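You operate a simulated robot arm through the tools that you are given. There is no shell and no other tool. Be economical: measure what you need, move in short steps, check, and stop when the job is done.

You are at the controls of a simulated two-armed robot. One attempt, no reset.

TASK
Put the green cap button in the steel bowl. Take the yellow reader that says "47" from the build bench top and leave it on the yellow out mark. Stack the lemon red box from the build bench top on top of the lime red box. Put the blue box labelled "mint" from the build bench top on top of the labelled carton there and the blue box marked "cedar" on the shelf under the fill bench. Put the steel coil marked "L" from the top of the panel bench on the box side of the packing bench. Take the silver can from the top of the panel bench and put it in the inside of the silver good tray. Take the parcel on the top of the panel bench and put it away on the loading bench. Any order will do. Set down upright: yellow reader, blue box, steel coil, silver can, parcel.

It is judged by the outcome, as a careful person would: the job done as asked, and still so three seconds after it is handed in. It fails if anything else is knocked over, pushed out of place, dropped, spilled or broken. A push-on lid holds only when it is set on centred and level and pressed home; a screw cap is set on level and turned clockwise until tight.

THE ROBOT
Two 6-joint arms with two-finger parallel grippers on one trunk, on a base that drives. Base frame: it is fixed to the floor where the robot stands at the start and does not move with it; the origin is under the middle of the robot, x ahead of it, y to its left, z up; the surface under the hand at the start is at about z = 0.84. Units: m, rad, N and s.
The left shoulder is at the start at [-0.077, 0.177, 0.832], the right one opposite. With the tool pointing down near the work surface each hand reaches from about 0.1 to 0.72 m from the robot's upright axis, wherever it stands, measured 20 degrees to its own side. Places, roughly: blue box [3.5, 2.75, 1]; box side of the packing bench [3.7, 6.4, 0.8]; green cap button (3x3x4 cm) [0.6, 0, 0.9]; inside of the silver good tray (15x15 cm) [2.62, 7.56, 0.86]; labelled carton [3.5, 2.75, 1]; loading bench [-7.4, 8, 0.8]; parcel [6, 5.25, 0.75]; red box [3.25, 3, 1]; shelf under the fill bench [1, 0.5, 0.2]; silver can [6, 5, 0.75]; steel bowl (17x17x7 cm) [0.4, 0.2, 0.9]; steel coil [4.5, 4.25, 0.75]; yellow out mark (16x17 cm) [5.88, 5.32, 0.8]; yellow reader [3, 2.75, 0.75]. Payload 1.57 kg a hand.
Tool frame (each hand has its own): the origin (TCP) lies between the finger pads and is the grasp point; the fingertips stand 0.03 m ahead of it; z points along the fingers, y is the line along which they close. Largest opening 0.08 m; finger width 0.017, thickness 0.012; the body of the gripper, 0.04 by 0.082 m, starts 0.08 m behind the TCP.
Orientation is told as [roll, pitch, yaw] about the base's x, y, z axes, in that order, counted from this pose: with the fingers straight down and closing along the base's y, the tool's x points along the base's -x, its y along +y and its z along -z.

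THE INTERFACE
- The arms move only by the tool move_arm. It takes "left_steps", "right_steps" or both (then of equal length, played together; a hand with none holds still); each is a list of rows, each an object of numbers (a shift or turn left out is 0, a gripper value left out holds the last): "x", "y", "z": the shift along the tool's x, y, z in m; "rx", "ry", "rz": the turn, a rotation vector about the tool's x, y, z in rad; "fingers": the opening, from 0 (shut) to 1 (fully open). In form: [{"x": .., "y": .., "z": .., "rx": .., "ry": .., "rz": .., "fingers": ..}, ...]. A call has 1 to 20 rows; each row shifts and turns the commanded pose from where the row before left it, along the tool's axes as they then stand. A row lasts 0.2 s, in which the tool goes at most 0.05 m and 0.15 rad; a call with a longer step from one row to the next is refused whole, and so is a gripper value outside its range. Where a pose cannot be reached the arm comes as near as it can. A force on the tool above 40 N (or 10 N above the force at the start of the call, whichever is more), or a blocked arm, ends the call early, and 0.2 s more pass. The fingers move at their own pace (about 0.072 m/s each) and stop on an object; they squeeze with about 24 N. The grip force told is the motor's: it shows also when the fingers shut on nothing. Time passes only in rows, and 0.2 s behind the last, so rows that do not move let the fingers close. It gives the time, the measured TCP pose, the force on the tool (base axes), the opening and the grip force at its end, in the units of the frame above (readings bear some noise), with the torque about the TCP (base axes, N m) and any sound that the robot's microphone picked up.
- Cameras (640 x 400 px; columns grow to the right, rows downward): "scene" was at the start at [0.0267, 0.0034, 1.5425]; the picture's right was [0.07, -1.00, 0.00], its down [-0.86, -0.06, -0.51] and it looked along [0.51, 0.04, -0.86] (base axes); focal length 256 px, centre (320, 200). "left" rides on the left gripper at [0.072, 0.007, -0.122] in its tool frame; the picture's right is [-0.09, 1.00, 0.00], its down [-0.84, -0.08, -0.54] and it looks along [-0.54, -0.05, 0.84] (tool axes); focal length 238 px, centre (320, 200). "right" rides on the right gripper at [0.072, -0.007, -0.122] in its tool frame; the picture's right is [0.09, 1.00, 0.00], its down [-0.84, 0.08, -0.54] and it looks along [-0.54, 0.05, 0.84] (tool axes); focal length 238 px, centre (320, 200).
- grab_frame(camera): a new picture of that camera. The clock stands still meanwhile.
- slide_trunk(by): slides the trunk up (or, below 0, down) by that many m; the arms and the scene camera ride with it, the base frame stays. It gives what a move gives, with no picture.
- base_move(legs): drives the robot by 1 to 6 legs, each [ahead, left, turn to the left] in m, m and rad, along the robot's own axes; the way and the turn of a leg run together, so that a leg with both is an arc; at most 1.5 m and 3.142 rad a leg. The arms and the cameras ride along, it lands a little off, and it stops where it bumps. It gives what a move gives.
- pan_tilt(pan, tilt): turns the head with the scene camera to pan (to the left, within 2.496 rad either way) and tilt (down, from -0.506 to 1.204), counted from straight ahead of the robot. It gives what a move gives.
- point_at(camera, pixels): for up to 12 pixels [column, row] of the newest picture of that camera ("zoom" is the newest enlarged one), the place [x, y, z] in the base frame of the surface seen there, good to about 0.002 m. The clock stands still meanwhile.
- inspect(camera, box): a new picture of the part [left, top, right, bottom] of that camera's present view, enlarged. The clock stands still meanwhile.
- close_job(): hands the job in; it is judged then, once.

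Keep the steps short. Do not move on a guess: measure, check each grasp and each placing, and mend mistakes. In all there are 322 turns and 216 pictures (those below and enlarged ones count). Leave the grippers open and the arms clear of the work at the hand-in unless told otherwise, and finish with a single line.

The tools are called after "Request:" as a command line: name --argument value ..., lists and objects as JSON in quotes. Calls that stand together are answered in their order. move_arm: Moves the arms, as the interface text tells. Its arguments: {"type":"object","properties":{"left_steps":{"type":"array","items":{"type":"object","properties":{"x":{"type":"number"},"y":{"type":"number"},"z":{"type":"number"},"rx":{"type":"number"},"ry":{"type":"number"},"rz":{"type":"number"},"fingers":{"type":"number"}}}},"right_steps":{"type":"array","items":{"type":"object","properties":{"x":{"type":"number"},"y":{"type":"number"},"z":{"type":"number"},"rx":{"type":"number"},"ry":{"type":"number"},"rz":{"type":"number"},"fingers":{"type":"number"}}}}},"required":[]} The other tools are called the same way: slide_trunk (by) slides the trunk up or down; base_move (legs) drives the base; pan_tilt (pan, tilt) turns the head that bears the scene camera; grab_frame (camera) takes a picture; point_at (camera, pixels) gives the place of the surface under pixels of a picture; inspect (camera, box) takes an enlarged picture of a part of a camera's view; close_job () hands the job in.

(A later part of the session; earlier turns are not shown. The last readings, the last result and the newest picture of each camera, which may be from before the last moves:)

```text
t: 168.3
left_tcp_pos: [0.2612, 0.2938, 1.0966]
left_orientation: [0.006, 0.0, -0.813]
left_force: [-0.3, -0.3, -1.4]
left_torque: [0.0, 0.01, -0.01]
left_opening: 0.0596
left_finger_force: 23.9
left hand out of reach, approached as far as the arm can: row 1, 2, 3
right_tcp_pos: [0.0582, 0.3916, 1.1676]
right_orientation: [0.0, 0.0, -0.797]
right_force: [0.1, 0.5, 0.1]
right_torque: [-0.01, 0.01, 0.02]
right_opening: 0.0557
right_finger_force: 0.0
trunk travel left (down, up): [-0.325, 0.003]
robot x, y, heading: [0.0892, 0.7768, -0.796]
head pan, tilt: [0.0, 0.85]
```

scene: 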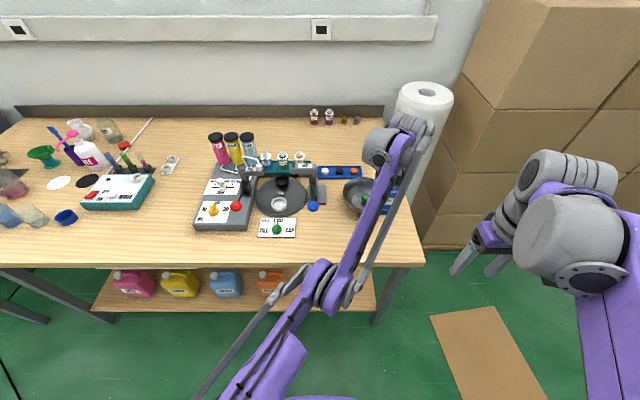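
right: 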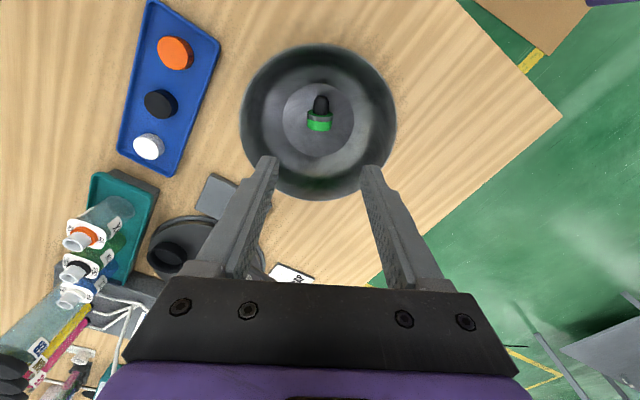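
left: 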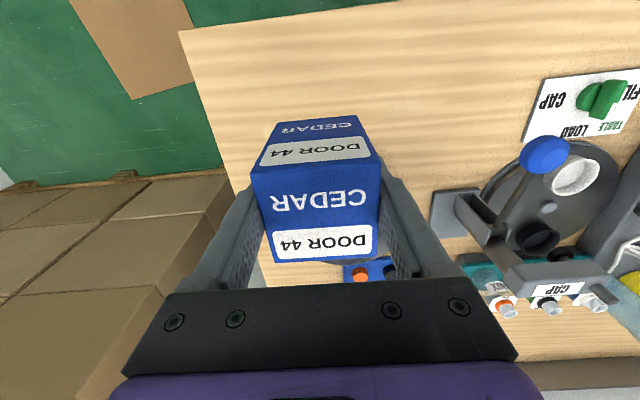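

The limit is lateral (left hand too far right). Check where the floor cardboard is, then move the hand left and the base right.

Request:
move_arm --left_steps '[{"y": 0.04}, {"y": 0.045}, {"y": 0.045}, {"y": 0.045}, {"x": 0.0, "y": 0.03}, {}]'

Request:
pan_tilt --pan -0.3 --tilt 1.0

Request:
grab_frame --camera "scene"

```text
t: 169.7
left_tcp_pos: [0.4315, 0.3517, 1.1026]
left_orientation: [0.005, 0.002, -0.813]
left_force: [-0.1, -0.7, -1.7]
left_torque: [0.04, 0.02, 0.03]
left_opening: 0.0595
left_finger_force: 24.1
left hand out of reach, approached as far as the arm can: row 1, 2, 3, 4, 5
right_tcp_pos: [0.0585, 0.3915, 1.1682]
right_orientation: [-0.001, 0.0, -0.799]
right_force: [0.0, 0.1, -0.6]
right_torque: [-0.01, 0.03, -0.01]
right_opening: 0.0561
right_finger_force: 0.1
trunk travel left (down, up): [-0.325, 0.003]
robot x, y, heading: [0.09, 0.7783, -0.797]
head pan, tilt: [0.0, 0.85]
```

```text
t: 170.5
left_tcp_pos: [0.4323, 0.3521, 1.1029]
left_orientation: [0.002, 0.004, -0.813]
left_force: [0.3, 0.7, -1.4]
left_torque: [0.01, -0.01, -0.01]
left_opening: 0.0597
left_finger_force: 24.0
right_tcp_pos: [0.0579, 0.3921, 1.1675]
right_orientation: [-0.001, 0.0, -0.798]
right_force: [0.2, 0.6, -0.3]
right_torque: [0.02, 0.0, 0.02]
right_opening: 0.0558
right_finger_force: 0.1
trunk travel left (down, up): [-0.325, 0.003]
robot x, y, heading: [0.0892, 0.7782, -0.798]
head pan, tilt: [-0.3, 1.0]
```

```text
156 pictures are left
```

scene: 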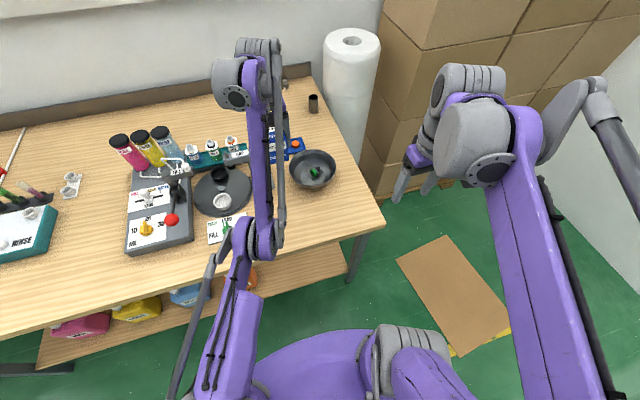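

It's simply arm length at that height. Pull the hand back, then right, then down to the spot.

Request:
move_arm --left_steps '[{"x": 0.04}, {"x": 0.04}, {"x": 0.035}, {"y": -0.04}, {"y": -0.04}, {"y": -0.04}, {"z": 0.04}, {"z": 0.04}, {}]'

Request:
grab_frame --camera "scene"

```text
t: 172.5
left_tcp_pos: [0.3139, 0.2374, 1.0381]
left_orientation: [0.005, 0.003, -0.814]
left_force: [-0.5, 1.0, -0.8]
left_torque: [-0.02, 0.0, -0.02]
left_opening: 0.0596
left_finger_force: 23.6
left hand out of reach, approached as far as the arm can: row 1, 2, 3, 8
right_tcp_pos: [0.0593, 0.3915, 1.1676]
right_orientation: [-0.002, 0.001, -0.797]
right_force: [0.1, 0.5, -0.1]
right_torque: [0.02, 0.0, -0.01]
right_opening: 0.056
right_finger_force: 0.1
trunk travel left (down, up): [-0.325, 0.003]
robot x, y, heading: [0.0925, 0.7764, -0.8]
head pan, tilt: [-0.3, 1.0]
```

```text
155 pictures are left
```

scene: 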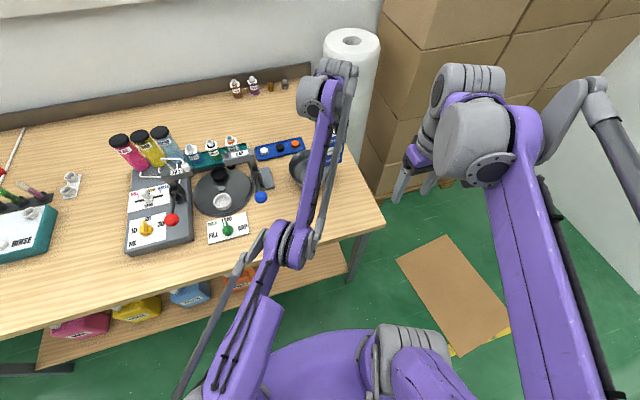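

Request:
point_at --camera "scene" --pixels '[[290, 245], [320, 100], [250, 300], [240, 340], [335, 70], [345, 150], [210, 380], [245, 262]]'

Request:
grab_frame --camera "left"

```text
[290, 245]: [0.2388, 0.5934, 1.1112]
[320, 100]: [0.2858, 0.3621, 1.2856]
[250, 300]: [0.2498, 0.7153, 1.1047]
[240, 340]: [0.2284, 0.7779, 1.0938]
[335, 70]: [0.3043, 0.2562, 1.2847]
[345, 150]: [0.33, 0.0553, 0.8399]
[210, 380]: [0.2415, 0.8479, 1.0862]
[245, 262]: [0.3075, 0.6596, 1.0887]
```

```text
154 pictures are left
```

left: 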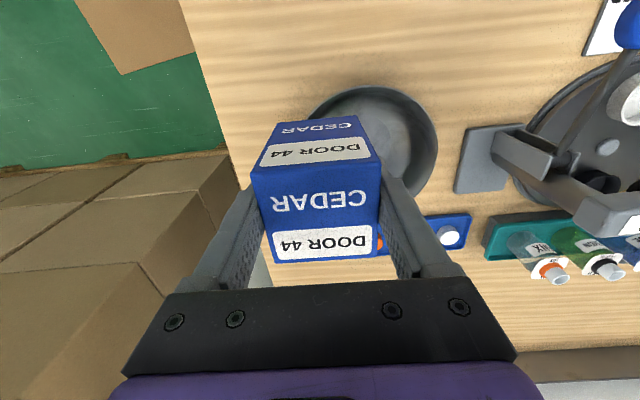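

The arm is nearly straight. Try small retreat steps with some lift.

Request:
move_arm --left_steps '[{"x": 0.01}, {"x": 0.01}, {"x": 0.01}, {"x": 0.01}, {"x": 0.01}, {}]'

Request:
move_arm --left_steps '[{"x": 0.03, "y": 0.03}, {"x": 0.03, "y": 0.03}, {"x": 0.03, "y": 0.03}, {"x": 0.03, "y": 0.03}, {}]'

```text
t: 173.9
left_tcp_pos: [0.2839, 0.2531, 1.0592]
left_orientation: [0.004, 0.004, -0.813]
left_force: [-0.1, -0.2, -1.1]
left_torque: [0.01, -0.03, 0.01]
left_opening: 0.0596
left_finger_force: 23.8
left hand out of reach, approached as far as the arm can: row 1, 2, 3, 4, 5
right_tcp_pos: [0.0587, 0.3916, 1.1693]
right_orientation: [0.0, 0.0, -0.799]
right_force: [0.0, 0.3, 0.5]
right_torque: [0.01, -0.01, -0.02]
right_opening: 0.056
right_finger_force: 0.2
trunk travel left (down, up): [-0.325, 0.003]
robot x, y, heading: [0.0914, 0.7793, -0.791]
head pan, tilt: [-0.3, 1.0]
```

```text
t: 175.1
left_tcp_pos: [0.2925, 0.317, 1.1083]
left_orientation: [0.005, 0.003, -0.814]
left_force: [-0.2, -1.2, -1.7]
left_torque: [-0.03, 0.02, -0.02]
left_opening: 0.06
left_finger_force: 23.6
left hand out of reach, approached as far as the arm can: row 1, 2, 3, 4
right_tcp_pos: [0.0593, 0.3924, 1.1683]
right_orientation: [-0.001, 0.001, -0.798]
right_force: [0.1, -0.7, 0.2]
right_torque: [0.0, 0.04, -0.01]
right_opening: 0.0561
right_finger_force: 0.0
trunk travel left (down, up): [-0.325, 0.003]
robot x, y, heading: [0.0882, 0.7837, -0.795]
head pan, tilt: [-0.3, 1.0]
```

The hand just slides along a sphere (elbow straight). Try moves straight toward the shoulder (back and down).

Request:
move_arm --left_steps '[{"x": 0.033, "y": 0.02, "z": 0.025}, {"x": 0.033, "y": 0.02, "z": 0.025}, {"x": 0.033, "y": 0.02, "z": 0.025}, {}]'

Request:
grab_frame --camera "scene"

```text
t: 176.1
left_tcp_pos: [0.2929, 0.3163, 1.1076]
left_orientation: [0.004, 0.001, -0.812]
left_force: [0.3, 1.1, -1.6]
left_torque: [0.0, -0.02, -0.02]
left_opening: 0.0597
left_finger_force: 24.0
left hand out of reach, approached as far as the arm can: row 1, 2, 3
right_tcp_pos: [0.0583, 0.3918, 1.1671]
right_orientation: [0.001, 0.0, -0.799]
right_force: [-0.7, -0.1, 0.1]
right_torque: [0.0, 0.06, -0.01]
right_opening: 0.0556
right_finger_force: 0.0
trunk travel left (down, up): [-0.325, 0.003]
robot x, y, heading: [0.0899, 0.7797, -0.797]
head pan, tilt: [-0.3, 1.0]
```

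```text
153 pictures are left
```

scene: 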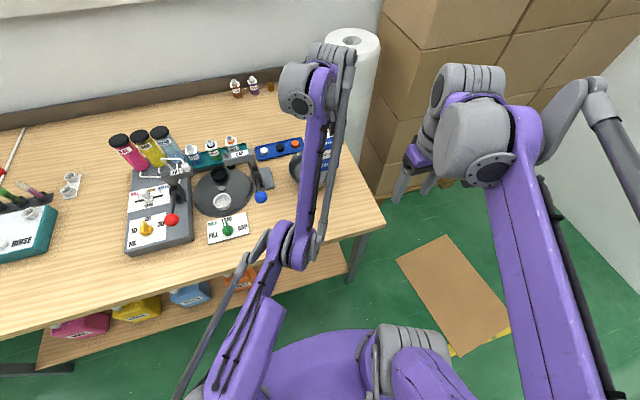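

Request:
move_arm --left_steps '[{"z": 0.05}, {"z": 0.05}, {}]'

Request:
move_arm --left_steps '[{"z": -0.05, "x": 0.0}, {"z": -0.05}, {"z": -0.05}, {}]'

```text
t: 176.9
left_tcp_pos: [0.2945, 0.3159, 1.1074]
left_orientation: [0.003, 0.002, -0.813]
left_force: [-0.4, 0.4, -1.8]
left_torque: [0.01, -0.02, -0.01]
left_opening: 0.0597
left_finger_force: 24.4
left hand out of reach, approached as far as the arm can: row 1, 2
right_tcp_pos: [0.0586, 0.3914, 1.1678]
right_orientation: [0.0, 0.0, -0.797]
right_force: [0.3, 0.2, 0.4]
right_torque: [-0.02, 0.02, 0.01]
right_opening: 0.0558
right_finger_force: 0.0
trunk travel left (down, up): [-0.325, 0.003]
robot x, y, heading: [0.0909, 0.7771, -0.798]
head pan, tilt: [-0.3, 1.0]
```

```text
t: 177.9
left_tcp_pos: [0.2954, 0.3162, 1.2427]
left_orientation: [0.004, 0.003, -0.811]
left_force: [-0.4, -0.5, -1.8]
left_torque: [0.06, -0.01, -0.01]
left_opening: 0.0597
left_finger_force: 24.0
left hand out of reach, approached as far as the arm can: row 3
right_tcp_pos: [0.0593, 0.3896, 1.1672]
right_orientation: [-0.001, -0.001, -0.801]
right_force: [-0.3, 0.4, -0.5]
right_torque: [0.01, 0.01, 0.02]
right_opening: 0.0562
right_finger_force: 0.0
trunk travel left (down, up): [-0.325, 0.003]
robot x, y, heading: [0.089, 0.7763, -0.793]
head pan, tilt: [-0.3, 1.0]
```

Upward moves work: the arm flipped into an elbow-low branch, where the wrist limit blocks it. Back the base away into free space, then straighten out and re-bend.

Request:
base_move --legs '[[-0.45, 0, 0]]'

Request:
move_arm --left_steps '[{"y": 0.04, "z": -0.02}, {"y": 0.045}, {"y": 0.045}, {"y": 0.045}, {"y": 0.045}, {"y": 0.045}, {"x": -0.04}, {"x": -0.04}, {"x": -0.04}, {"x": -0.04}, {}]'

Request:
pan_tilt --pan 0.3 --tilt 0.8

Request:
grab_frame --camera "scene"

```text
t: 180.7
left_tcp_pos: [-0.022, 0.6392, 1.2435]
left_orientation: [0.003, 0.002, -0.818]
left_force: [0.4, -0.1, -1.9]
left_torque: [-0.01, -0.01, 0.0]
left_opening: 0.0595
left_finger_force: 24.1
right_tcp_pos: [-0.2569, 0.7148, 1.1689]
right_orientation: [0.002, -0.002, -0.806]
right_force: [0.2, 0.6, 0.2]
right_torque: [-0.01, 0.03, 0.02]
right_opening: 0.0561
right_finger_force: 0.0
trunk travel left (down, up): [-0.325, 0.003]
robot x, y, heading: [-0.2245, 1.1017, -0.808]
head pan, tilt: [-0.3, 1.0]
```

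```text
t: 183.1
left_tcp_pos: [0.2386, 0.7412, 1.2385]
left_orientation: [0.002, 0.004, -0.818]
left_force: [0.1, -0.6, -1.2]
left_torque: [0.01, 0.01, -0.02]
left_opening: 0.0597
left_finger_force: 24.0
left hand out of reach, approached as far as the arm can: row 3, 4, 5, 6, 7, 8, 9, 10
right_tcp_pos: [-0.2573, 0.7153, 1.1685]
right_orientation: [-0.001, -0.001, -0.802]
right_force: [0.0, -0.8, 0.1]
right_torque: [0.02, 0.01, 0.0]
right_opening: 0.0562
right_finger_force: 0.1
trunk travel left (down, up): [-0.325, 0.003]
robot x, y, heading: [-0.2224, 1.1014, -0.811]
head pan, tilt: [-0.3, 1.0]
```

```text
t: 184.1
left_tcp_pos: [0.2375, 0.7396, 1.2369]
left_orientation: [0.003, 0.002, -0.818]
left_force: [0.1, -0.1, -1.3]
left_torque: [-0.02, -0.03, 0.03]
left_opening: 0.0598
left_finger_force: 23.5
right_tcp_pos: [-0.2573, 0.7149, 1.168]
right_orientation: [0.0, 0.0, -0.805]
right_force: [1.1, -0.1, -0.3]
right_torque: [0.01, 0.02, -0.01]
right_opening: 0.0562
right_finger_force: 0.1
trunk travel left (down, up): [-0.325, 0.003]
robot x, y, heading: [-0.2248, 1.0987, -0.806]
head pan, tilt: [0.3, 0.799]
```

```text
152 pictures are left
```

scene: 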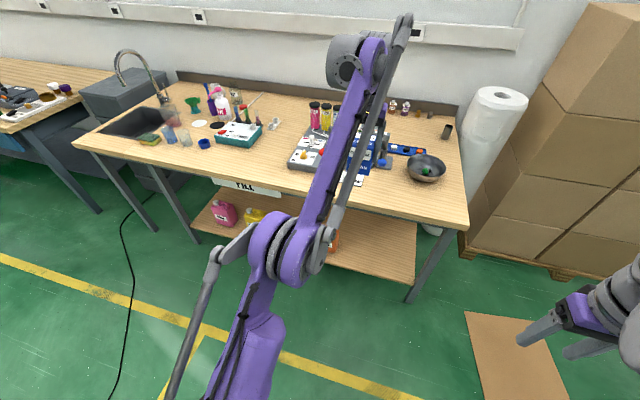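

Request:
move_arm --left_steps '[{"z": 0.05}, {"z": 0.05}, {"z": 0.05}, {}]'

Request:
grab_frame --camera "scene"

```text
t: 185.1
left_tcp_pos: [0.2375, 0.742, 1.0867]
left_orientation: [0.002, -0.001, -0.819]
left_force: [-0.5, 0.2, -1.2]
left_torque: [-0.01, 0.0, 0.0]
left_opening: 0.0595
left_finger_force: 23.8
right_tcp_pos: [-0.2586, 0.7151, 1.1694]
right_orientation: [-0.001, 0.0, -0.806]
right_force: [0.0, -0.3, 0.1]
right_torque: [0.0, 0.0, 0.01]
right_opening: 0.0559
right_finger_force: 0.1
trunk travel left (down, up): [-0.325, 0.003]
robot x, y, heading: [-0.2225, 1.1008, -0.808]
head pan, tilt: [0.3, 0.799]
```

```text
151 pictures are left
```

scene: 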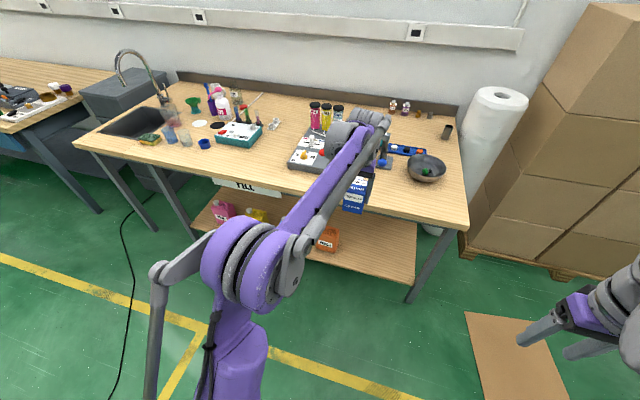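

Elbow is up again. Pull the hand in, then drive ahead 0.4 and right 0.12.

Request:
move_arm --left_steps '[{"x": 0.045, "y": -0.02}, {"x": 0.045, "y": -0.02}, {"x": 0.045, "y": -0.02}, {"x": 0.045, "y": -0.02}, {"x": 0.02}, {}]'

Request:
base_move --legs '[[0.4, -0.12, 0.02]]'

Request:
pan_tilt --pan 0.0 --tilt 0.95

Request:
grab_frame --camera "scene"

```text
t: 186.4
left_tcp_pos: [0.0419, 0.8347, 1.0907]
left_orientation: [0.003, 0.001, -0.819]
left_force: [0.3, -0.2, -1.3]
left_torque: [0.01, -0.01, 0.0]
left_opening: 0.06
left_finger_force: 24.9
right_tcp_pos: [-0.2576, 0.7157, 1.1675]
right_orientation: [0.0, -0.001, -0.805]
right_force: [0.0, -0.8, -0.5]
right_torque: [0.01, -0.01, 0.0]
right_opening: 0.056
right_finger_force: 0.1
trunk travel left (down, up): [-0.325, 0.003]
robot x, y, heading: [-0.2214, 1.1028, -0.8]
head pan, tilt: [0.3, 0.799]
```

```text
t: 189.1
left_tcp_pos: [0.2466, 0.4692, 1.0889]
left_orientation: [0.004, 0.002, -0.798]
left_force: [-0.2, -0.3, -1.4]
left_torque: [-0.02, 0.0, 0.0]
left_opening: 0.06
left_finger_force: 23.7
right_tcp_pos: [-0.0508, 0.3429, 1.1686]
right_orientation: [-0.001, 0.001, -0.783]
right_force: [0.3, -0.3, -0.3]
right_torque: [0.01, 0.0, 0.01]
right_opening: 0.0561
right_finger_force: 0.1
trunk travel left (down, up): [-0.325, 0.003]
robot x, y, heading: [-0.0261, 0.7317, -0.781]
head pan, tilt: [0.3, 0.799]
```

```text
t: 189.8
left_tcp_pos: [0.2472, 0.4671, 1.0892]
left_orientation: [0.003, 0.002, -0.798]
left_force: [-0.5, -0.3, -1.6]
left_torque: [-0.05, 0.0, 0.0]
left_opening: 0.0598
left_finger_force: 24.1
right_tcp_pos: [-0.0503, 0.3425, 1.1691]
right_orientation: [0.0, 0.002, -0.783]
right_force: [-0.7, -0.2, -0.9]
right_torque: [-0.02, 0.01, -0.01]
right_opening: 0.0559
right_finger_force: 0.0
trunk travel left (down, up): [-0.325, 0.003]
robot x, y, heading: [-0.0234, 0.7327, -0.784]
head pan, tilt: [0.0, 0.949]
```

```text
150 pictures are left
```

scene: 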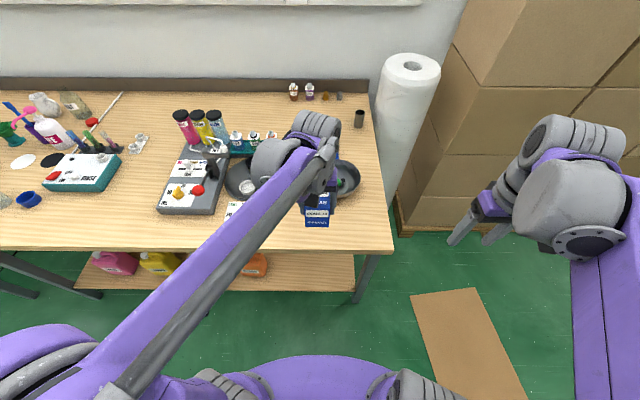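

Request:
move_arm --left_steps '[{"y": -0.037}, {"y": -0.037}, {"x": -0.034}, {"x": -0.034}, {"x": -0.033}, {"z": 0.04}, {"z": 0.04}, {"z": 0.04}, {"z": 0.03}, {}]'

Request:
grab_frame --camera "left"

Request:
grab_frame --camera "scene"

```text
t: 192.1
left_tcp_pos: [0.2643, 0.3427, 0.9394]
left_orientation: [0.003, 0.001, -0.797]
left_force: [0.6, 0.4, -1.0]
left_torque: [0.0, 0.02, 0.01]
left_opening: 0.06
left_finger_force: 23.9
right_tcp_pos: [-0.0503, 0.3424, 1.1684]
right_orientation: [0.001, 0.0, -0.783]
right_force: [0.2, -0.4, 0.4]
right_torque: [0.02, 0.0, 0.02]
right_opening: 0.0559
right_finger_force: 0.0
trunk travel left (down, up): [-0.325, 0.003]
robot x, y, heading: [-0.0198, 0.7279, -0.783]
head pan, tilt: [0.0, 0.949]
```

```text
149 pictures are left
```

left: 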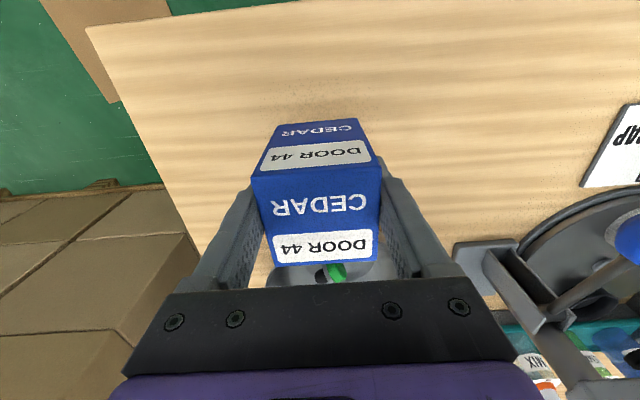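

```text
148 pictures are left
```

scene: 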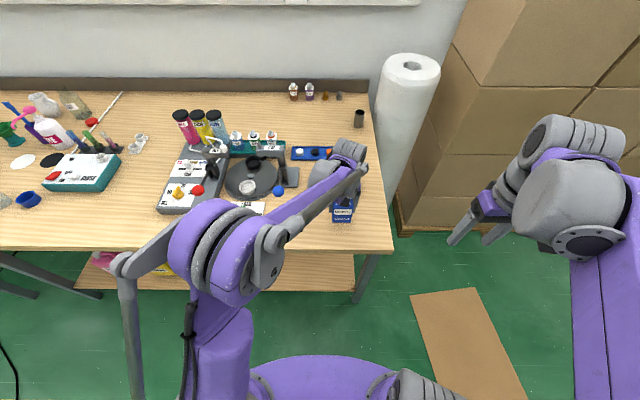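

Request:
move_arm --left_steps '[{"z": 0.02}, {"z": 0.01}, {"z": 0.004}, {"z": 0.001}, {}]'

```text
t: 193.2
left_tcp_pos: [0.265, 0.3447, 0.9054]
left_orientation: [0.003, 0.003, -0.798]
left_force: [1.3, 0.3, -2.2]
left_torque: [-0.02, 0.01, -0.03]
left_opening: 0.0597
left_finger_force: 24.3
right_tcp_pos: [-0.0493, 0.3422, 1.1677]
right_orientation: [0.0, 0.001, -0.784]
right_force: [0.4, 0.4, 0.2]
right_torque: [-0.02, 0.0, 0.0]
right_opening: 0.0559
right_finger_force: 0.1
trunk travel left (down, up): [-0.325, 0.003]
robot x, y, heading: [-0.0285, 0.7328, -0.783]
head pan, tilt: [0.0, 0.949]
```

Request:
move_arm --left_steps '[{"z": 0.002}, {"z": 0.001}, {"z": 0.001}, {}]'

```text
t: 194.2
left_tcp_pos: [0.2641, 0.3455, 0.8994]
left_orientation: [0.005, 0.004, -0.799]
left_force: [0.5, -0.1, -1.6]
left_torque: [0.01, 0.01, 0.01]
left_opening: 0.0595
left_finger_force: 23.8
right_tcp_pos: [-0.0497, 0.342, 1.1684]
right_orientation: [-0.001, 0.0, -0.783]
right_force: [-0.3, 0.5, -0.4]
right_torque: [0.03, -0.03, 0.02]
right_opening: 0.0559
right_finger_force: 0.0
trunk travel left (down, up): [-0.325, 0.003]
robot x, y, heading: [-0.0261, 0.728, -0.782]
head pan, tilt: [0.0, 0.949]
```

Request:
move_arm --left_steps '[{"z": 0.0015}, {"z": 0.0015}, {}]'

```text
t: 195.1
left_tcp_pos: [0.2652, 0.3456, 0.8983]
left_orientation: [0.004, 0.0, -0.798]
left_force: [1.4, 0.6, 14.3]
left_torque: [-0.67, -0.12, 0.06]
left_opening: 0.0598
left_finger_force: 23.8
right_tcp_pos: [-0.0508, 0.3428, 1.1685]
right_orientation: [-0.001, 0.0, -0.783]
right_force: [0.4, 0.9, -0.2]
right_torque: [0.01, -0.01, 0.03]
right_opening: 0.056
right_finger_force: 0.0
trunk travel left (down, up): [-0.325, 0.003]
robot x, y, heading: [-0.0251, 0.7277, -0.784]
head pan, tilt: [0.0, 0.949]
```

Set down. Release, rise, then tilt the hand 45° (fingers forward-down).

Request:
move_arm --left_steps '[{"fingers": 0.9}, {"fingers": 1}, {}, {"z": -0.03}, {"z": -0.04}, {"z": -0.04}, {"x": 0.03, "z": -0.03, "ry": -0.131}, {"x": 0.03, "ry": -0.131}, {"x": 0.02, "ry": -0.131}, {"ry": -0.131}, {"ry": -0.131}, {"ry": -0.131}, {}]'

Request:
grab_frame --camera "left"

Request:
grab_frame --camera "scene"

```text
t: 197.8
left_tcp_pos: [0.2091, 0.4015, 1.0285]
left_orientation: [0.003, -0.788, -0.801]
left_force: [-0.2, 0.8, 0.5]
left_torque: [-0.02, -0.01, 0.0]
left_opening: 0.08
left_finger_force: 0.1
right_tcp_pos: [-0.0504, 0.3417, 1.1672]
right_orientation: [-0.003, -0.002, -0.783]
right_force: [-0.1, -0.4, 0.1]
right_torque: [-0.03, 0.01, 0.01]
right_opening: 0.0562
right_finger_force: 0.1
trunk travel left (down, up): [-0.325, 0.003]
robot x, y, heading: [-0.0295, 0.7329, -0.787]
head pan, tilt: [0.0, 0.949]
```

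```text
147 pictures are left
```

left: 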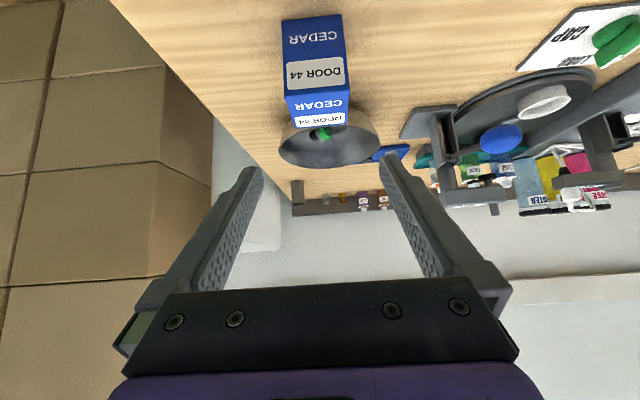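

```text
146 pictures are left
```

scene: 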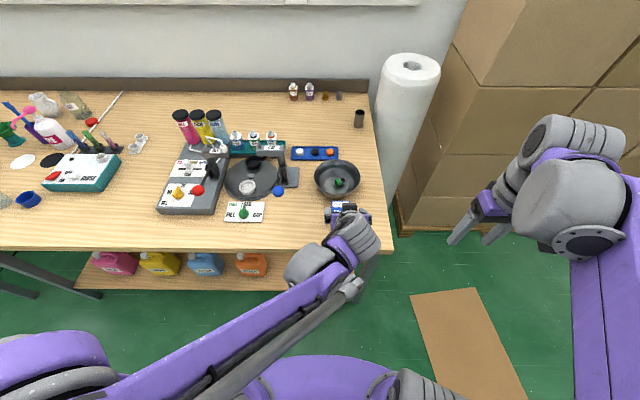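

Request:
point_at --camera "left" --pixels '[[288, 95], [346, 92], [343, 122], [295, 125], [315, 60], [288, 22], [338, 18]]'

```text
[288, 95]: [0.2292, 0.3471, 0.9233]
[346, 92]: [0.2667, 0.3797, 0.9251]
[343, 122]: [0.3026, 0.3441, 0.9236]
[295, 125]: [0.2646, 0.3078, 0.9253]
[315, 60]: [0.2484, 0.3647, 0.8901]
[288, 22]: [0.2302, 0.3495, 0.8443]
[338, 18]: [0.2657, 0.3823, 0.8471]
```

Box centre (0.266, 0.345). Approach along the tilted axis to TCP z≈0.888 and grip.

Request:
move_arm --left_steps '[{"x": 0.0427, "y": 0.001}, {"z": 0.045}, {"z": 0.045}, {"z": 0.04}, {"z": 0.025}, {}, {"fingers": 0.6}, {"fingers": 0.3}, {"fingers": 0}, {}, {}]'

Request:
grab_frame --camera "left"

```text
t: 200.2
left_tcp_pos: [0.2633, 0.3462, 0.8881]
left_orientation: [0.004, -0.785, -0.801]
left_force: [0.1, 1.0, 0.1]
left_torque: [-0.01, 0.03, -0.01]
left_opening: 0.0598
left_finger_force: 24.5
right_tcp_pos: [-0.05, 0.3425, 1.1684]
right_orientation: [0.0, 0.001, -0.783]
right_force: [0.6, 0.2, 0.3]
right_torque: [-0.03, 0.0, 0.01]
right_opening: 0.0559
right_finger_force: 0.1
trunk travel left (down, up): [-0.325, 0.003]
robot x, y, heading: [-0.025, 0.7294, -0.787]
head pan, tilt: [0.0, 0.949]
```

```text
145 pictures are left
```

left: 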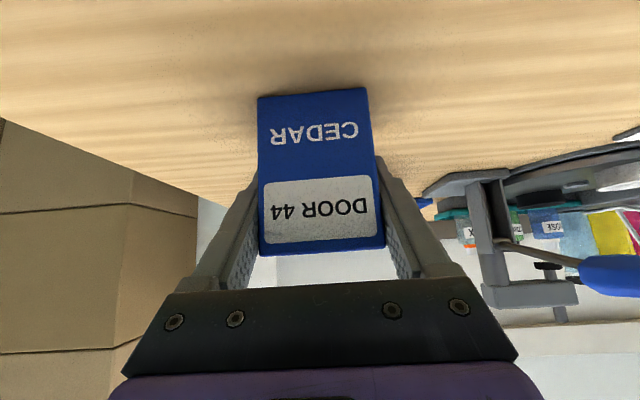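

Gripped with tilt. Lift straight up 0.08 and retract 0.15, then back the base away.

Request:
move_arm --left_steps '[{"z": -0.0141, "x": -0.0142}, {"z": -0.0282, "x": -0.0283}, {"z": -0.0141, "x": -0.0142}, {"x": 0.028, "z": -0.028}, {"x": 0.0317, "z": -0.0319}, {"x": 0.0317, "z": -0.0319}, {"x": 0.014, "z": -0.014}, {}]'

Request:
base_move --legs '[[-0.35, 0.0, 0]]'

Request:
slide_trunk --by -0.3

Request:
grab_frame --camera "scene"

```text
t: 202.1
left_tcp_pos: [0.159, 0.452, 0.9703]
left_orientation: [0.006, -0.786, -0.8]
left_force: [-0.3, 0.5, -1.1]
left_torque: [0.0, 0.03, 0.01]
left_opening: 0.0596
left_finger_force: 23.6
right_tcp_pos: [-0.0503, 0.3423, 1.1681]
right_orientation: [0.0, 0.0, -0.785]
right_force: [-0.9, 0.7, 0.6]
right_torque: [0.02, -0.02, 0.0]
right_opening: 0.056
right_finger_force: 0.1
trunk travel left (down, up): [-0.325, 0.003]
robot x, y, heading: [-0.0237, 0.7355, -0.782]
head pan, tilt: [0.0, 0.949]
```

```text
t: 204.3
left_tcp_pos: [-0.0802, 0.6925, 0.9714]
left_orientation: [0.005, -0.785, -0.796]
left_force: [-0.6, 1.2, -1.4]
left_torque: [0.01, 0.03, 0.03]
left_opening: 0.06
left_finger_force: 24.0
right_tcp_pos: [-0.2899, 0.5812, 1.1696]
right_orientation: [0.0, 0.001, -0.778]
right_force: [0.5, 0.2, -0.1]
right_torque: [-0.01, -0.02, 0.01]
right_opening: 0.0562
right_finger_force: 0.1
trunk travel left (down, up): [-0.325, 0.003]
robot x, y, heading: [-0.2643, 0.9671, -0.784]
head pan, tilt: [0.0, 0.949]
```

```text
t: 207.3
left_tcp_pos: [-0.0795, 0.692, 0.6694]
left_orientation: [0.005, -0.787, -0.798]
left_force: [-0.1, 0.1, -2.4]
left_torque: [-0.01, -0.01, -0.02]
left_opening: 0.0596
left_finger_force: 23.9
right_tcp_pos: [-0.2914, 0.5828, 0.8698]
right_orientation: [0.001, 0.001, -0.781]
right_force: [-0.4, 0.1, -0.8]
right_torque: [0.02, 0.0, -0.01]
right_opening: 0.0559
right_finger_force: 0.1
trunk travel left (down, up): [-0.025, 0.303]
robot x, y, heading: [-0.2658, 0.9672, -0.777]
head pan, tilt: [0.0, 0.949]
```

```text
144 pictures are left
```

scene: 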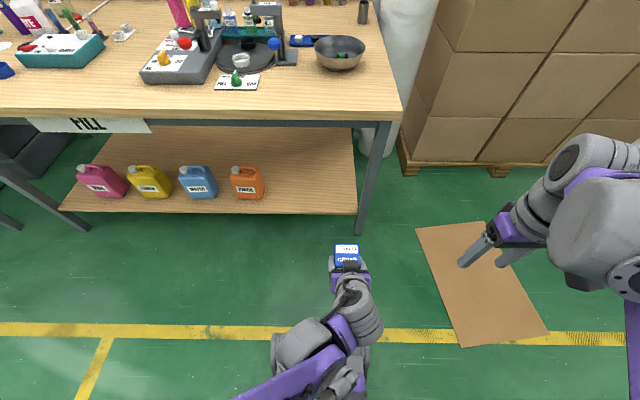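

Request:
point_at --camera "scene" --pixels '[[310, 185], [310, 207], [264, 180], [250, 197], [350, 205], [365, 225], [310, 150], [310, 122]]'

```text
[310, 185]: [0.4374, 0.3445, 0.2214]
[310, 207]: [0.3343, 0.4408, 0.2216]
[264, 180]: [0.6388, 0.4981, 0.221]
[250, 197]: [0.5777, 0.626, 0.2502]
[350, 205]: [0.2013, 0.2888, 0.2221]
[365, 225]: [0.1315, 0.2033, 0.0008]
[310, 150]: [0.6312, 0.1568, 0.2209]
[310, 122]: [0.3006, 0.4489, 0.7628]
```

Lower the hand by 0.36 while shifting left 0.127, still clear in front of the shelf.

Request:
move_arm --left_steps '[{"x": 0.028, "z": 0.028, "y": 0.014}, {"x": 0.028, "z": 0.028, "y": 0.014}, {"x": 0.028, "z": 0.028, "y": 0.014}, {"x": 0.028, "z": 0.028, "y": 0.014}, {"x": 0.028, "z": 0.028, "y": 0.014}, {"x": 0.028, "z": 0.028, "y": 0.014}, {"x": 0.028, "z": 0.028, "y": 0.014}, {"x": 0.028, "z": 0.028, "y": 0.014}, {"x": 0.028, "z": 0.028, "y": 0.014}, {}]'

Request:
grab_frame --camera "scene"

```text
t: 209.5
left_tcp_pos: [0.061, 0.6687, 0.4385]
left_orientation: [0.006, -0.783, -0.797]
left_force: [-0.2, 0.3, -1.6]
left_torque: [0.01, -0.03, 0.02]
left_opening: 0.0599
left_finger_force: 24.1
left hand out of reach, approached as far as the arm can: row 4, 5, 6, 7, 8, 9
right_tcp_pos: [-0.2911, 0.5818, 0.8681]
right_orientation: [0.001, 0.0, -0.781]
right_force: [-0.3, -1.3, 0.8]
right_torque: [0.0, 0.01, -0.01]
right_opening: 0.0557
right_finger_force: 0.1
trunk travel left (down, up): [-0.025, 0.303]
robot x, y, heading: [-0.2642, 0.9682, -0.781]
head pan, tilt: [0.0, 0.949]
```

```text
143 pictures are left
```

scene: 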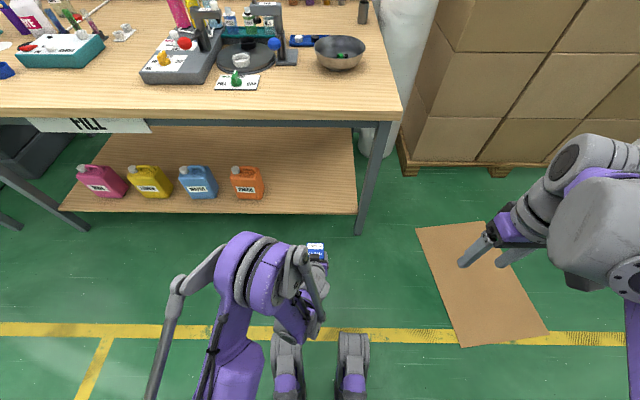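

Try again further out: forward 0.12 and down.

Request:
move_arm --left_steps '[{"x": -0.028, "z": 0.028, "y": 0.015}, {"x": -0.028, "z": 0.028, "y": 0.015}, {"x": -0.028, "z": 0.028, "y": 0.015}, {"x": 0.028, "z": 0.028}, {"x": 0.028, "z": 0.028}, {"x": 0.028, "z": 0.028}, {}]'

Request:
grab_frame --camera "scene"

```text
t: 211.1
left_tcp_pos: [0.1756, 0.6177, 0.3154]
left_orientation: [0.006, -0.785, -0.798]
left_force: [-0.5, 0.5, -1.5]
left_torque: [0.01, -0.02, 0.0]
left_opening: 0.06
left_finger_force: 24.4
right_tcp_pos: [-0.2902, 0.5826, 0.8673]
right_orientation: [0.0, -0.001, -0.781]
right_force: [0.7, -0.4, -0.8]
right_torque: [-0.03, 0.0, 0.02]
right_opening: 0.0562
right_finger_force: 0.1
trunk travel left (down, up): [-0.025, 0.303]
robot x, y, heading: [-0.2659, 0.9697, -0.783]
head pan, tilt: [0.0, 0.949]
```

```text
142 pictures are left
```

scene: 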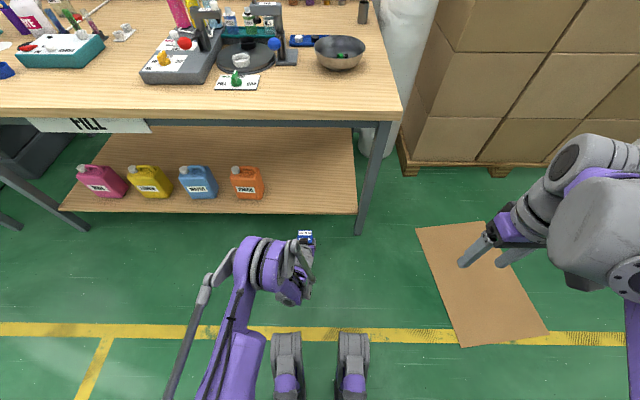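

Hand z 0.315, over the front of the shelf line. Check the elbow's location before driving in.

Request:
point_at --camera "scene" --pixels '[[260, 250], [290, 245], [305, 255], [305, 240], [245, 270], [300, 275]]'

Request:
grab_frame --camera "left"

```text
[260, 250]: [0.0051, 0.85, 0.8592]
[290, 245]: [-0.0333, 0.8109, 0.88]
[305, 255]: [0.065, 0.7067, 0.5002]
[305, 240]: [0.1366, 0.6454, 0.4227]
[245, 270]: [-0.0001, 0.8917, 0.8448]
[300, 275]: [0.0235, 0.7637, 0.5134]
```

```text
141 pictures are left
```

left: 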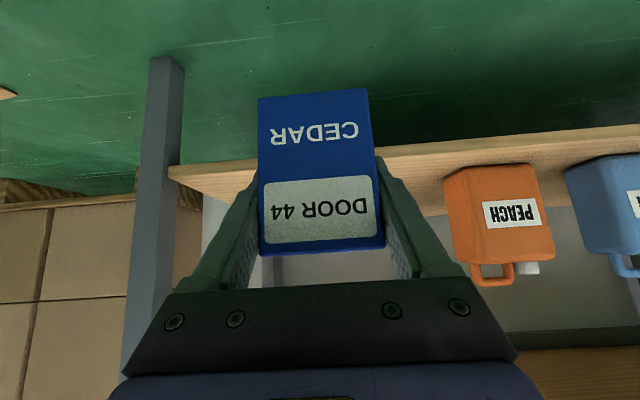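

Clear. Drive ahead 0.2, check.

Request:
base_move --legs '[[0.2, 0.0, 0]]'

Request:
grab_frame --camera "left"

Request:
grab_frame --camera "scene"

```text
t: 212.7
left_tcp_pos: [0.314, 0.4821, 0.3156]
left_orientation: [0.007, -0.786, -0.794]
left_force: [-0.5, 0.6, -1.8]
left_torque: [0.0, 0.0, 0.01]
left_opening: 0.0599
left_finger_force: 24.0
right_tcp_pos: [-0.1519, 0.4454, 0.8684]
right_orientation: [0.0, 0.0, -0.778]
right_force: [0.0, -0.3, 0.6]
right_torque: [-0.01, 0.0, -0.03]
right_opening: 0.056
right_finger_force: 0.1
trunk travel left (down, up): [-0.025, 0.303]
robot x, y, heading: [-0.1292, 0.834, -0.783]
head pan, tilt: [0.0, 0.949]
```

```text
140 pictures are left
```

left: 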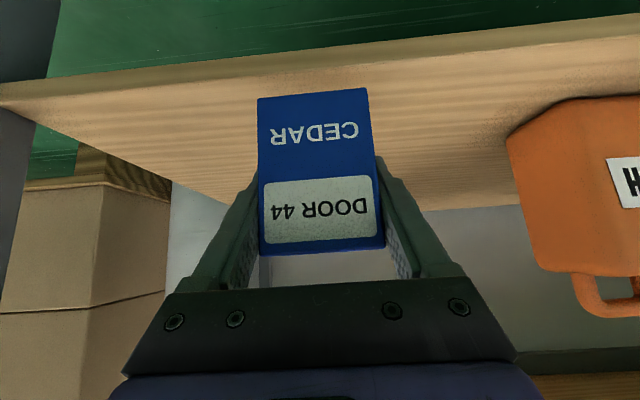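

```text
139 pictures are left
```

scene: 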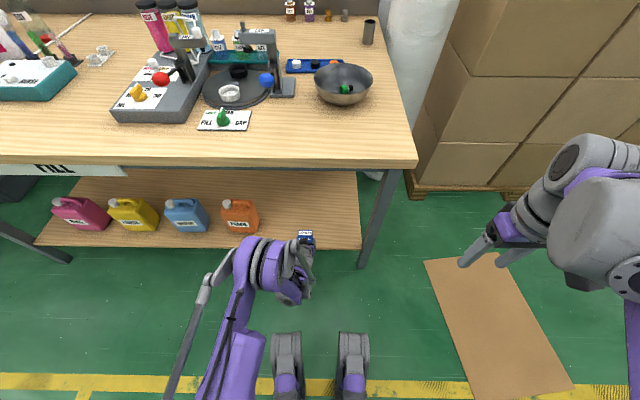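

Request:
base_move --legs '[[0.12, 0.0, 0]]'

Request:
grab_frame --camera "scene"

Request:
grab_frame --camera "left"

```text
t: 213.9
left_tcp_pos: [0.3983, 0.4001, 0.3155]
left_orientation: [0.005, -0.786, -0.797]
left_force: [0.2, 0.3, -2.3]
left_torque: [0.0, 0.05, 0.0]
left_opening: 0.0602
left_finger_force: 23.8
right_tcp_pos: [-0.0669, 0.3637, 0.8673]
right_orientation: [-0.001, 0.0, -0.778]
right_force: [0.3, 0.4, 0.0]
right_torque: [-0.01, 0.0, 0.02]
right_opening: 0.0559
right_finger_force: 0.1
trunk travel left (down, up): [-0.025, 0.303]
robot x, y, heading: [-0.0437, 0.7453, -0.775]
head pan, tilt: [0.0, 0.949]
```

```text
138 pictures are left
```

scene: 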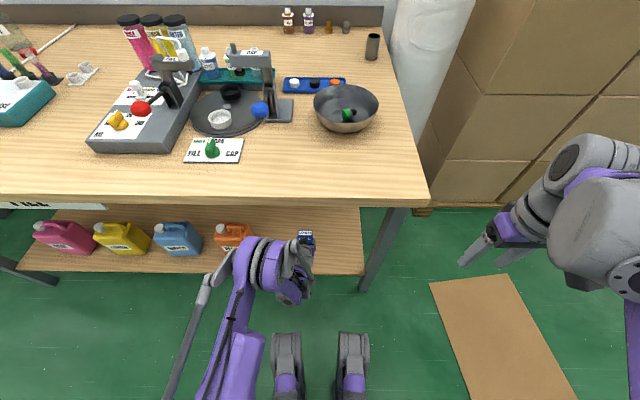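

```text
137 pictures are left
```

left: 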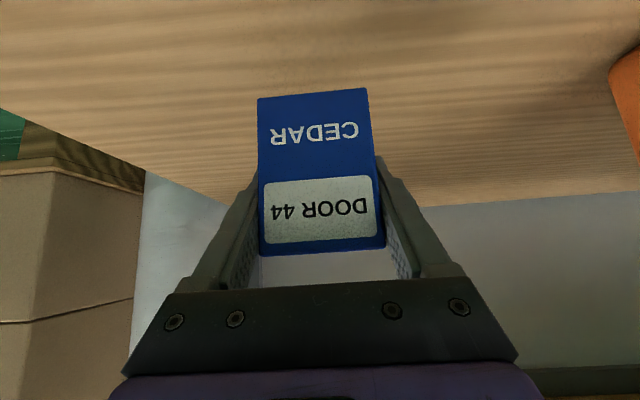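

Box is over the shelf. Lower 0.042, then creep to contact.

Request:
move_arm --left_steps '[{"x": 0.0141, "z": 0.0141}, {"x": 0.0113, "z": 0.0113}, {"x": 0.0035, "z": 0.0035}, {}]'

Request:
move_arm --left_steps '[{"x": 0.001, "z": 0.001}, {"x": 0.001, "z": 0.001}, {}]'

```text
t: 214.9
left_tcp_pos: [0.4, 0.402, 0.2746]
left_orientation: [0.006, -0.785, -0.797]
left_force: [0.5, 0.1, -2.2]
left_torque: [0.01, -0.03, -0.03]
left_opening: 0.0596
left_finger_force: 23.8
right_tcp_pos: [-0.0684, 0.3636, 0.8683]
right_orientation: [0.0, 0.001, -0.779]
right_force: [-0.6, -0.1, -0.2]
right_torque: [0.0, 0.02, 0.01]
right_opening: 0.0562
right_finger_force: 0.0
trunk travel left (down, up): [-0.025, 0.303]
robot x, y, heading: [-0.0453, 0.751, -0.774]
head pan, tilt: [0.0, 0.949]
```

```text
t: 215.7
left_tcp_pos: [0.3974, 0.4004, 0.2732]
left_orientation: [0.004, -0.785, -0.795]
left_force: [0.7, 0.4, -1.9]
left_torque: [0.0, 0.0, 0.0]
left_opening: 0.0599
left_finger_force: 24.2
right_tcp_pos: [-0.0695, 0.3637, 0.8691]
right_orientation: [0.0, -0.001, -0.778]
right_force: [0.6, 0.0, -0.5]
right_torque: [-0.01, 0.0, -0.01]
right_opening: 0.056
right_finger_force: 0.1
trunk travel left (down, up): [-0.025, 0.303]
robot x, y, heading: [-0.047, 0.7517, -0.776]
head pan, tilt: [0.0, 0.949]
```

Request:
move_arm --left_steps '[{"x": 0.001, "z": 0.001}, {"x": 0.001, "z": 0.001}, {}]'

Request:
move_arm --left_steps '[{"x": 0.001, "z": 0.001}, {}]'

```text
t: 216.5
left_tcp_pos: [0.3992, 0.4011, 0.2693]
left_orientation: [0.006, -0.786, -0.796]
left_force: [0.4, -0.2, -1.5]
left_torque: [-0.04, 0.0, -0.02]
left_opening: 0.0595
left_finger_force: 23.7
right_tcp_pos: [-0.0672, 0.3632, 0.8692]
right_orientation: [0.0, 0.0, -0.777]
right_force: [-0.7, -0.1, -0.5]
right_torque: [0.02, 0.02, 0.02]
right_opening: 0.0559
right_finger_force: 0.0
trunk travel left (down, up): [-0.025, 0.303]
robot x, y, heading: [-0.0428, 0.7509, -0.779]
head pan, tilt: [0.0, 0.949]
```

```text
t: 217.1
left_tcp_pos: [0.3989, 0.4008, 0.269]
left_orientation: [0.003, -0.787, -0.796]
left_force: [-2.3, 4.0, 11.0]
left_torque: [-0.18, 0.35, -0.11]
left_opening: 0.0598
left_finger_force: 24.2
right_tcp_pos: [-0.0693, 0.3634, 0.8677]
right_orientation: [0.001, -0.002, -0.779]
right_force: [0.0, -0.4, -0.2]
right_torque: [0.01, -0.01, -0.02]
right_opening: 0.056
right_finger_force: 0.0
trunk travel left (down, up): [-0.025, 0.303]
robot x, y, heading: [-0.047, 0.7512, -0.78]
head pan, tilt: [0.0, 0.949]
```

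Contact. Release, withdraw along the tool axis, back off.

Request:
move_arm --left_steps '[{"fingers": 0.9}, {"fingers": 1}, {}, {"z": -0.03}, {"z": -0.03}, {"z": -0.03}, {}]'

Request:
base_move --legs '[[-0.35, 0.0, 0]]'

Request:
grab_frame --camera "scene"

```text
t: 218.7
left_tcp_pos: [0.3595, 0.4376, 0.3342]
left_orientation: [0.006, -0.784, -0.795]
left_force: [0.7, -0.2, -0.3]
left_torque: [0.0, 0.0, 0.0]
left_opening: 0.0803
left_finger_force: 0.2
left hand out of reach, approached as far as the arm can: row 6
right_tcp_pos: [-0.0683, 0.3625, 0.8675]
right_orientation: [0.0, 0.001, -0.779]
right_force: [-0.4, 0.0, -1.1]
right_torque: [-0.02, 0.01, -0.01]
right_opening: 0.0557
right_finger_force: 0.0
trunk travel left (down, up): [-0.025, 0.303]
robot x, y, heading: [-0.047, 0.7528, -0.782]
head pan, tilt: [0.0, 0.949]
```

```text
t: 220.9
left_tcp_pos: [0.1126, 0.6833, 0.334]
left_orientation: [0.006, -0.784, -0.793]
left_force: [-0.6, 0.0, -0.2]
left_torque: [0.01, 0.01, 0.0]
left_opening: 0.0801
left_finger_force: 0.0
right_tcp_pos: [-0.315, 0.6067, 0.8681]
right_orientation: [0.0, 0.0, -0.775]
right_force: [0.4, -0.3, -0.1]
right_torque: [-0.03, 0.02, -0.03]
right_opening: 0.0559
right_finger_force: 0.0
trunk travel left (down, up): [-0.025, 0.303]
robot x, y, heading: [-0.2924, 0.9941, -0.771]
head pan, tilt: [0.0, 0.949]
```

```text
136 pictures are left
```

scene: 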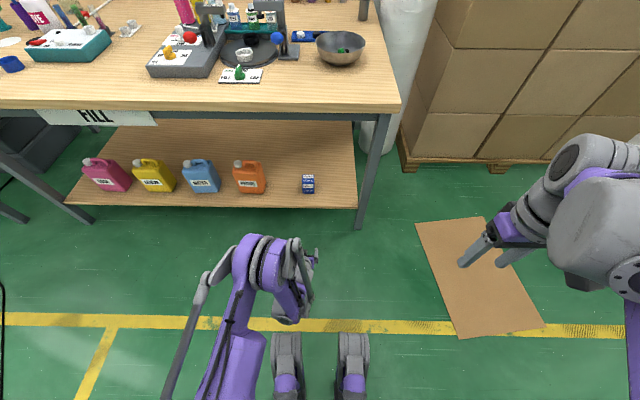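

CEDAR stands on the shelf. Raise the trunk, lift and straighten the left hand.

Request:
slide_trunk --by 0.3

Request:
move_arm --left_steps '[{"x": -0.03, "z": -0.03}, {"x": -0.032, "z": -0.032}, {"x": -0.032, "z": -0.032}, {"x": -0.032, "z": -0.032}, {"x": -0.032, "z": -0.032}, {"x": -0.032, "z": -0.032}, {"x": -0.032, "z": -0.032}, {"x": -0.032, "z": -0.032}, {"x": -0.032, "z": -0.032}, {"x": -0.032, "z": -0.032}, {"ry": 0.131}, {"ry": 0.131}, {"ry": 0.131}, {"ry": 0.131}, {"ry": 0.131}, {"ry": 0.131}, {"x": 0.03, "z": -0.03}, {"x": 0.03, "z": -0.03}, {"x": 0.03}, {}]'

Request:
grab_frame --camera "scene"

```text
t: 223.9
left_tcp_pos: [0.1875, 0.6107, 0.7174]
left_orientation: [0.008, -0.919, -0.796]
left_force: [0.1, 0.3, -0.1]
left_torque: [-0.05, -0.02, -0.03]
left_opening: 0.08
left_finger_force: 0.0
right_tcp_pos: [-0.316, 0.6063, 1.1682]
right_orientation: [0.001, 0.0, -0.774]
right_force: [-0.1, -0.2, 0.5]
right_torque: [0.01, -0.01, 0.01]
right_opening: 0.0558
right_finger_force: 0.0
trunk travel left (down, up): [-0.325, 0.003]
robot x, y, heading: [-0.2942, 0.992, -0.777]
head pan, tilt: [0.0, 0.949]
```

```text
t: 228.1
left_tcp_pos: [0.0737, 0.72, 1.2097]
left_orientation: [0.006, -0.132, -0.789]
left_force: [0.1, -0.1, 0.4]
left_torque: [0.02, -0.01, 0.02]
left_opening: 0.0799
left_finger_force: 0.0
right_tcp_pos: [-0.3147, 0.6068, 1.168]
right_orientation: [0.0, 0.001, -0.775]
right_force: [-0.1, 0.2, -0.6]
right_torque: [0.03, 0.05, -0.02]
right_opening: 0.0559
right_finger_force: 0.0
trunk travel left (down, up): [-0.325, 0.003]
robot x, y, heading: [-0.292, 0.9924, -0.777]
head pan, tilt: [0.0, 0.949]
```

```text
135 pictures are left
```

scene: 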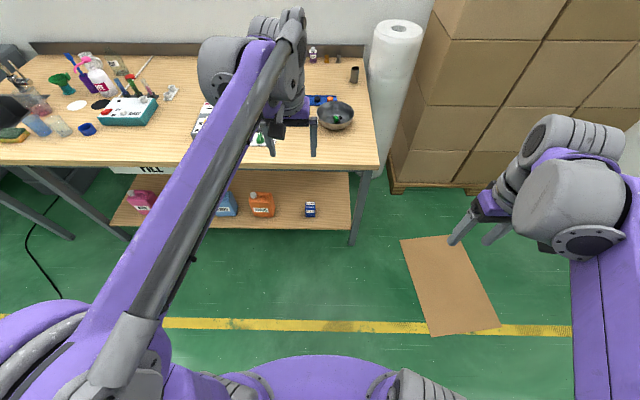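

Fix the remaining tilt and drive back along the aisle to the build bench.

Request:
move_arm --left_steps '[{"ry": 0.132, "y": 0.03}, {"y": 0.04}, {"y": 0.04}, {"x": 0.03}, {}]'

Request:
base_move --legs '[[0.1, 1.5, 0], [0, 1.5, 0], [0, 0.35, 0]]'

Request:
pan_tilt --pan 0.1 --tilt 0.8

Request:
grab_frame --camera "scene"

```text
t: 229.3
left_tcp_pos: [0.1292, 0.8204, 1.2078]
left_orientation: [0.006, 0.001, -0.79]
left_force: [0.7, 1.1, 0.4]
left_torque: [0.01, -0.01, -0.02]
left_opening: 0.0801
left_finger_force: 0.1
right_tcp_pos: [-0.3147, 0.6076, 1.1679]
right_orientation: [-0.001, 0.001, -0.775]
right_force: [0.5, 0.5, -0.3]
right_torque: [0.04, -0.02, 0.02]
right_opening: 0.0562
right_finger_force: 0.1
trunk travel left (down, up): [-0.325, 0.003]
robot x, y, heading: [-0.2928, 0.9918, -0.774]
head pan, tilt: [0.0, 0.949]
```

```text
refused: leg 1 is longer than a leg can be; nothing moved
```

```text
t: 230.0
left_tcp_pos: [0.1285, 0.8216, 1.2071]
left_orientation: [0.005, 0.002, -0.789]
left_force: [0.0, 0.2, -0.6]
left_torque: [-0.02, 0.0, 0.01]
left_opening: 0.0796
left_finger_force: 0.0
right_tcp_pos: [-0.3139, 0.6064, 1.1689]
right_orientation: [0.001, -0.001, -0.774]
right_force: [0.9, -0.3, 0.3]
right_torque: [0.01, 0.0, -0.03]
right_opening: 0.0561
right_finger_force: 0.1
trunk travel left (down, up): [-0.325, 0.003]
robot x, y, heading: [-0.2905, 0.9938, -0.771]
head pan, tilt: [0.099, 0.799]
```

```text
134 pictures are left
```

scene: 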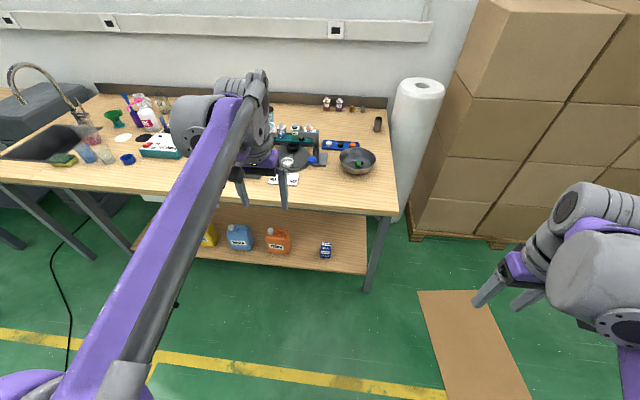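

Request:
base_move --legs '[[0.0, 1.5, 0], [0, 1.5, 0], [0.1, 0.35, 0]]'

Request:
grab_frame --camera "scene"

```text
t: 259.4
left_tcp_pos: [2.5364, 3.1402, 1.2079]
left_orientation: [0.004, 0.0, -0.793]
left_force: [0.3, -0.3, 0.3]
left_torque: [-0.01, 0.0, 0.01]
left_opening: 0.08
left_finger_force: 0.0
right_tcp_pos: [2.0929, 2.9286, 1.1684]
right_orientation: [-0.001, 0.0, -0.779]
right_force: [0.1, 0.2, 0.0]
right_torque: [0.01, 0.0, -0.01]
right_opening: 0.0559
right_finger_force: 0.0
trunk travel left (down, up): [-0.325, 0.003]
robot x, y, heading: [2.1133, 3.3168, -0.776]
head pan, tilt: [0.099, 0.799]
```

```text
133 pictures are left
```

scene: 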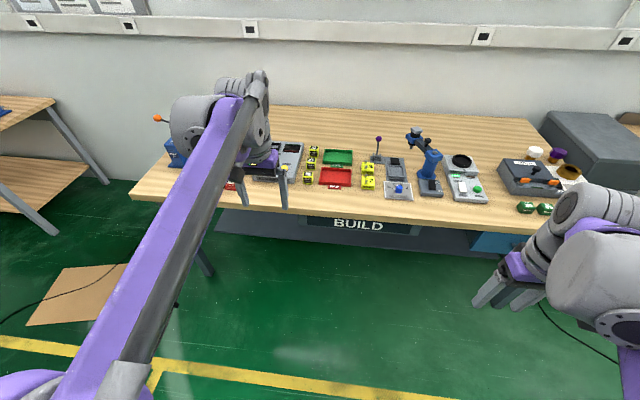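

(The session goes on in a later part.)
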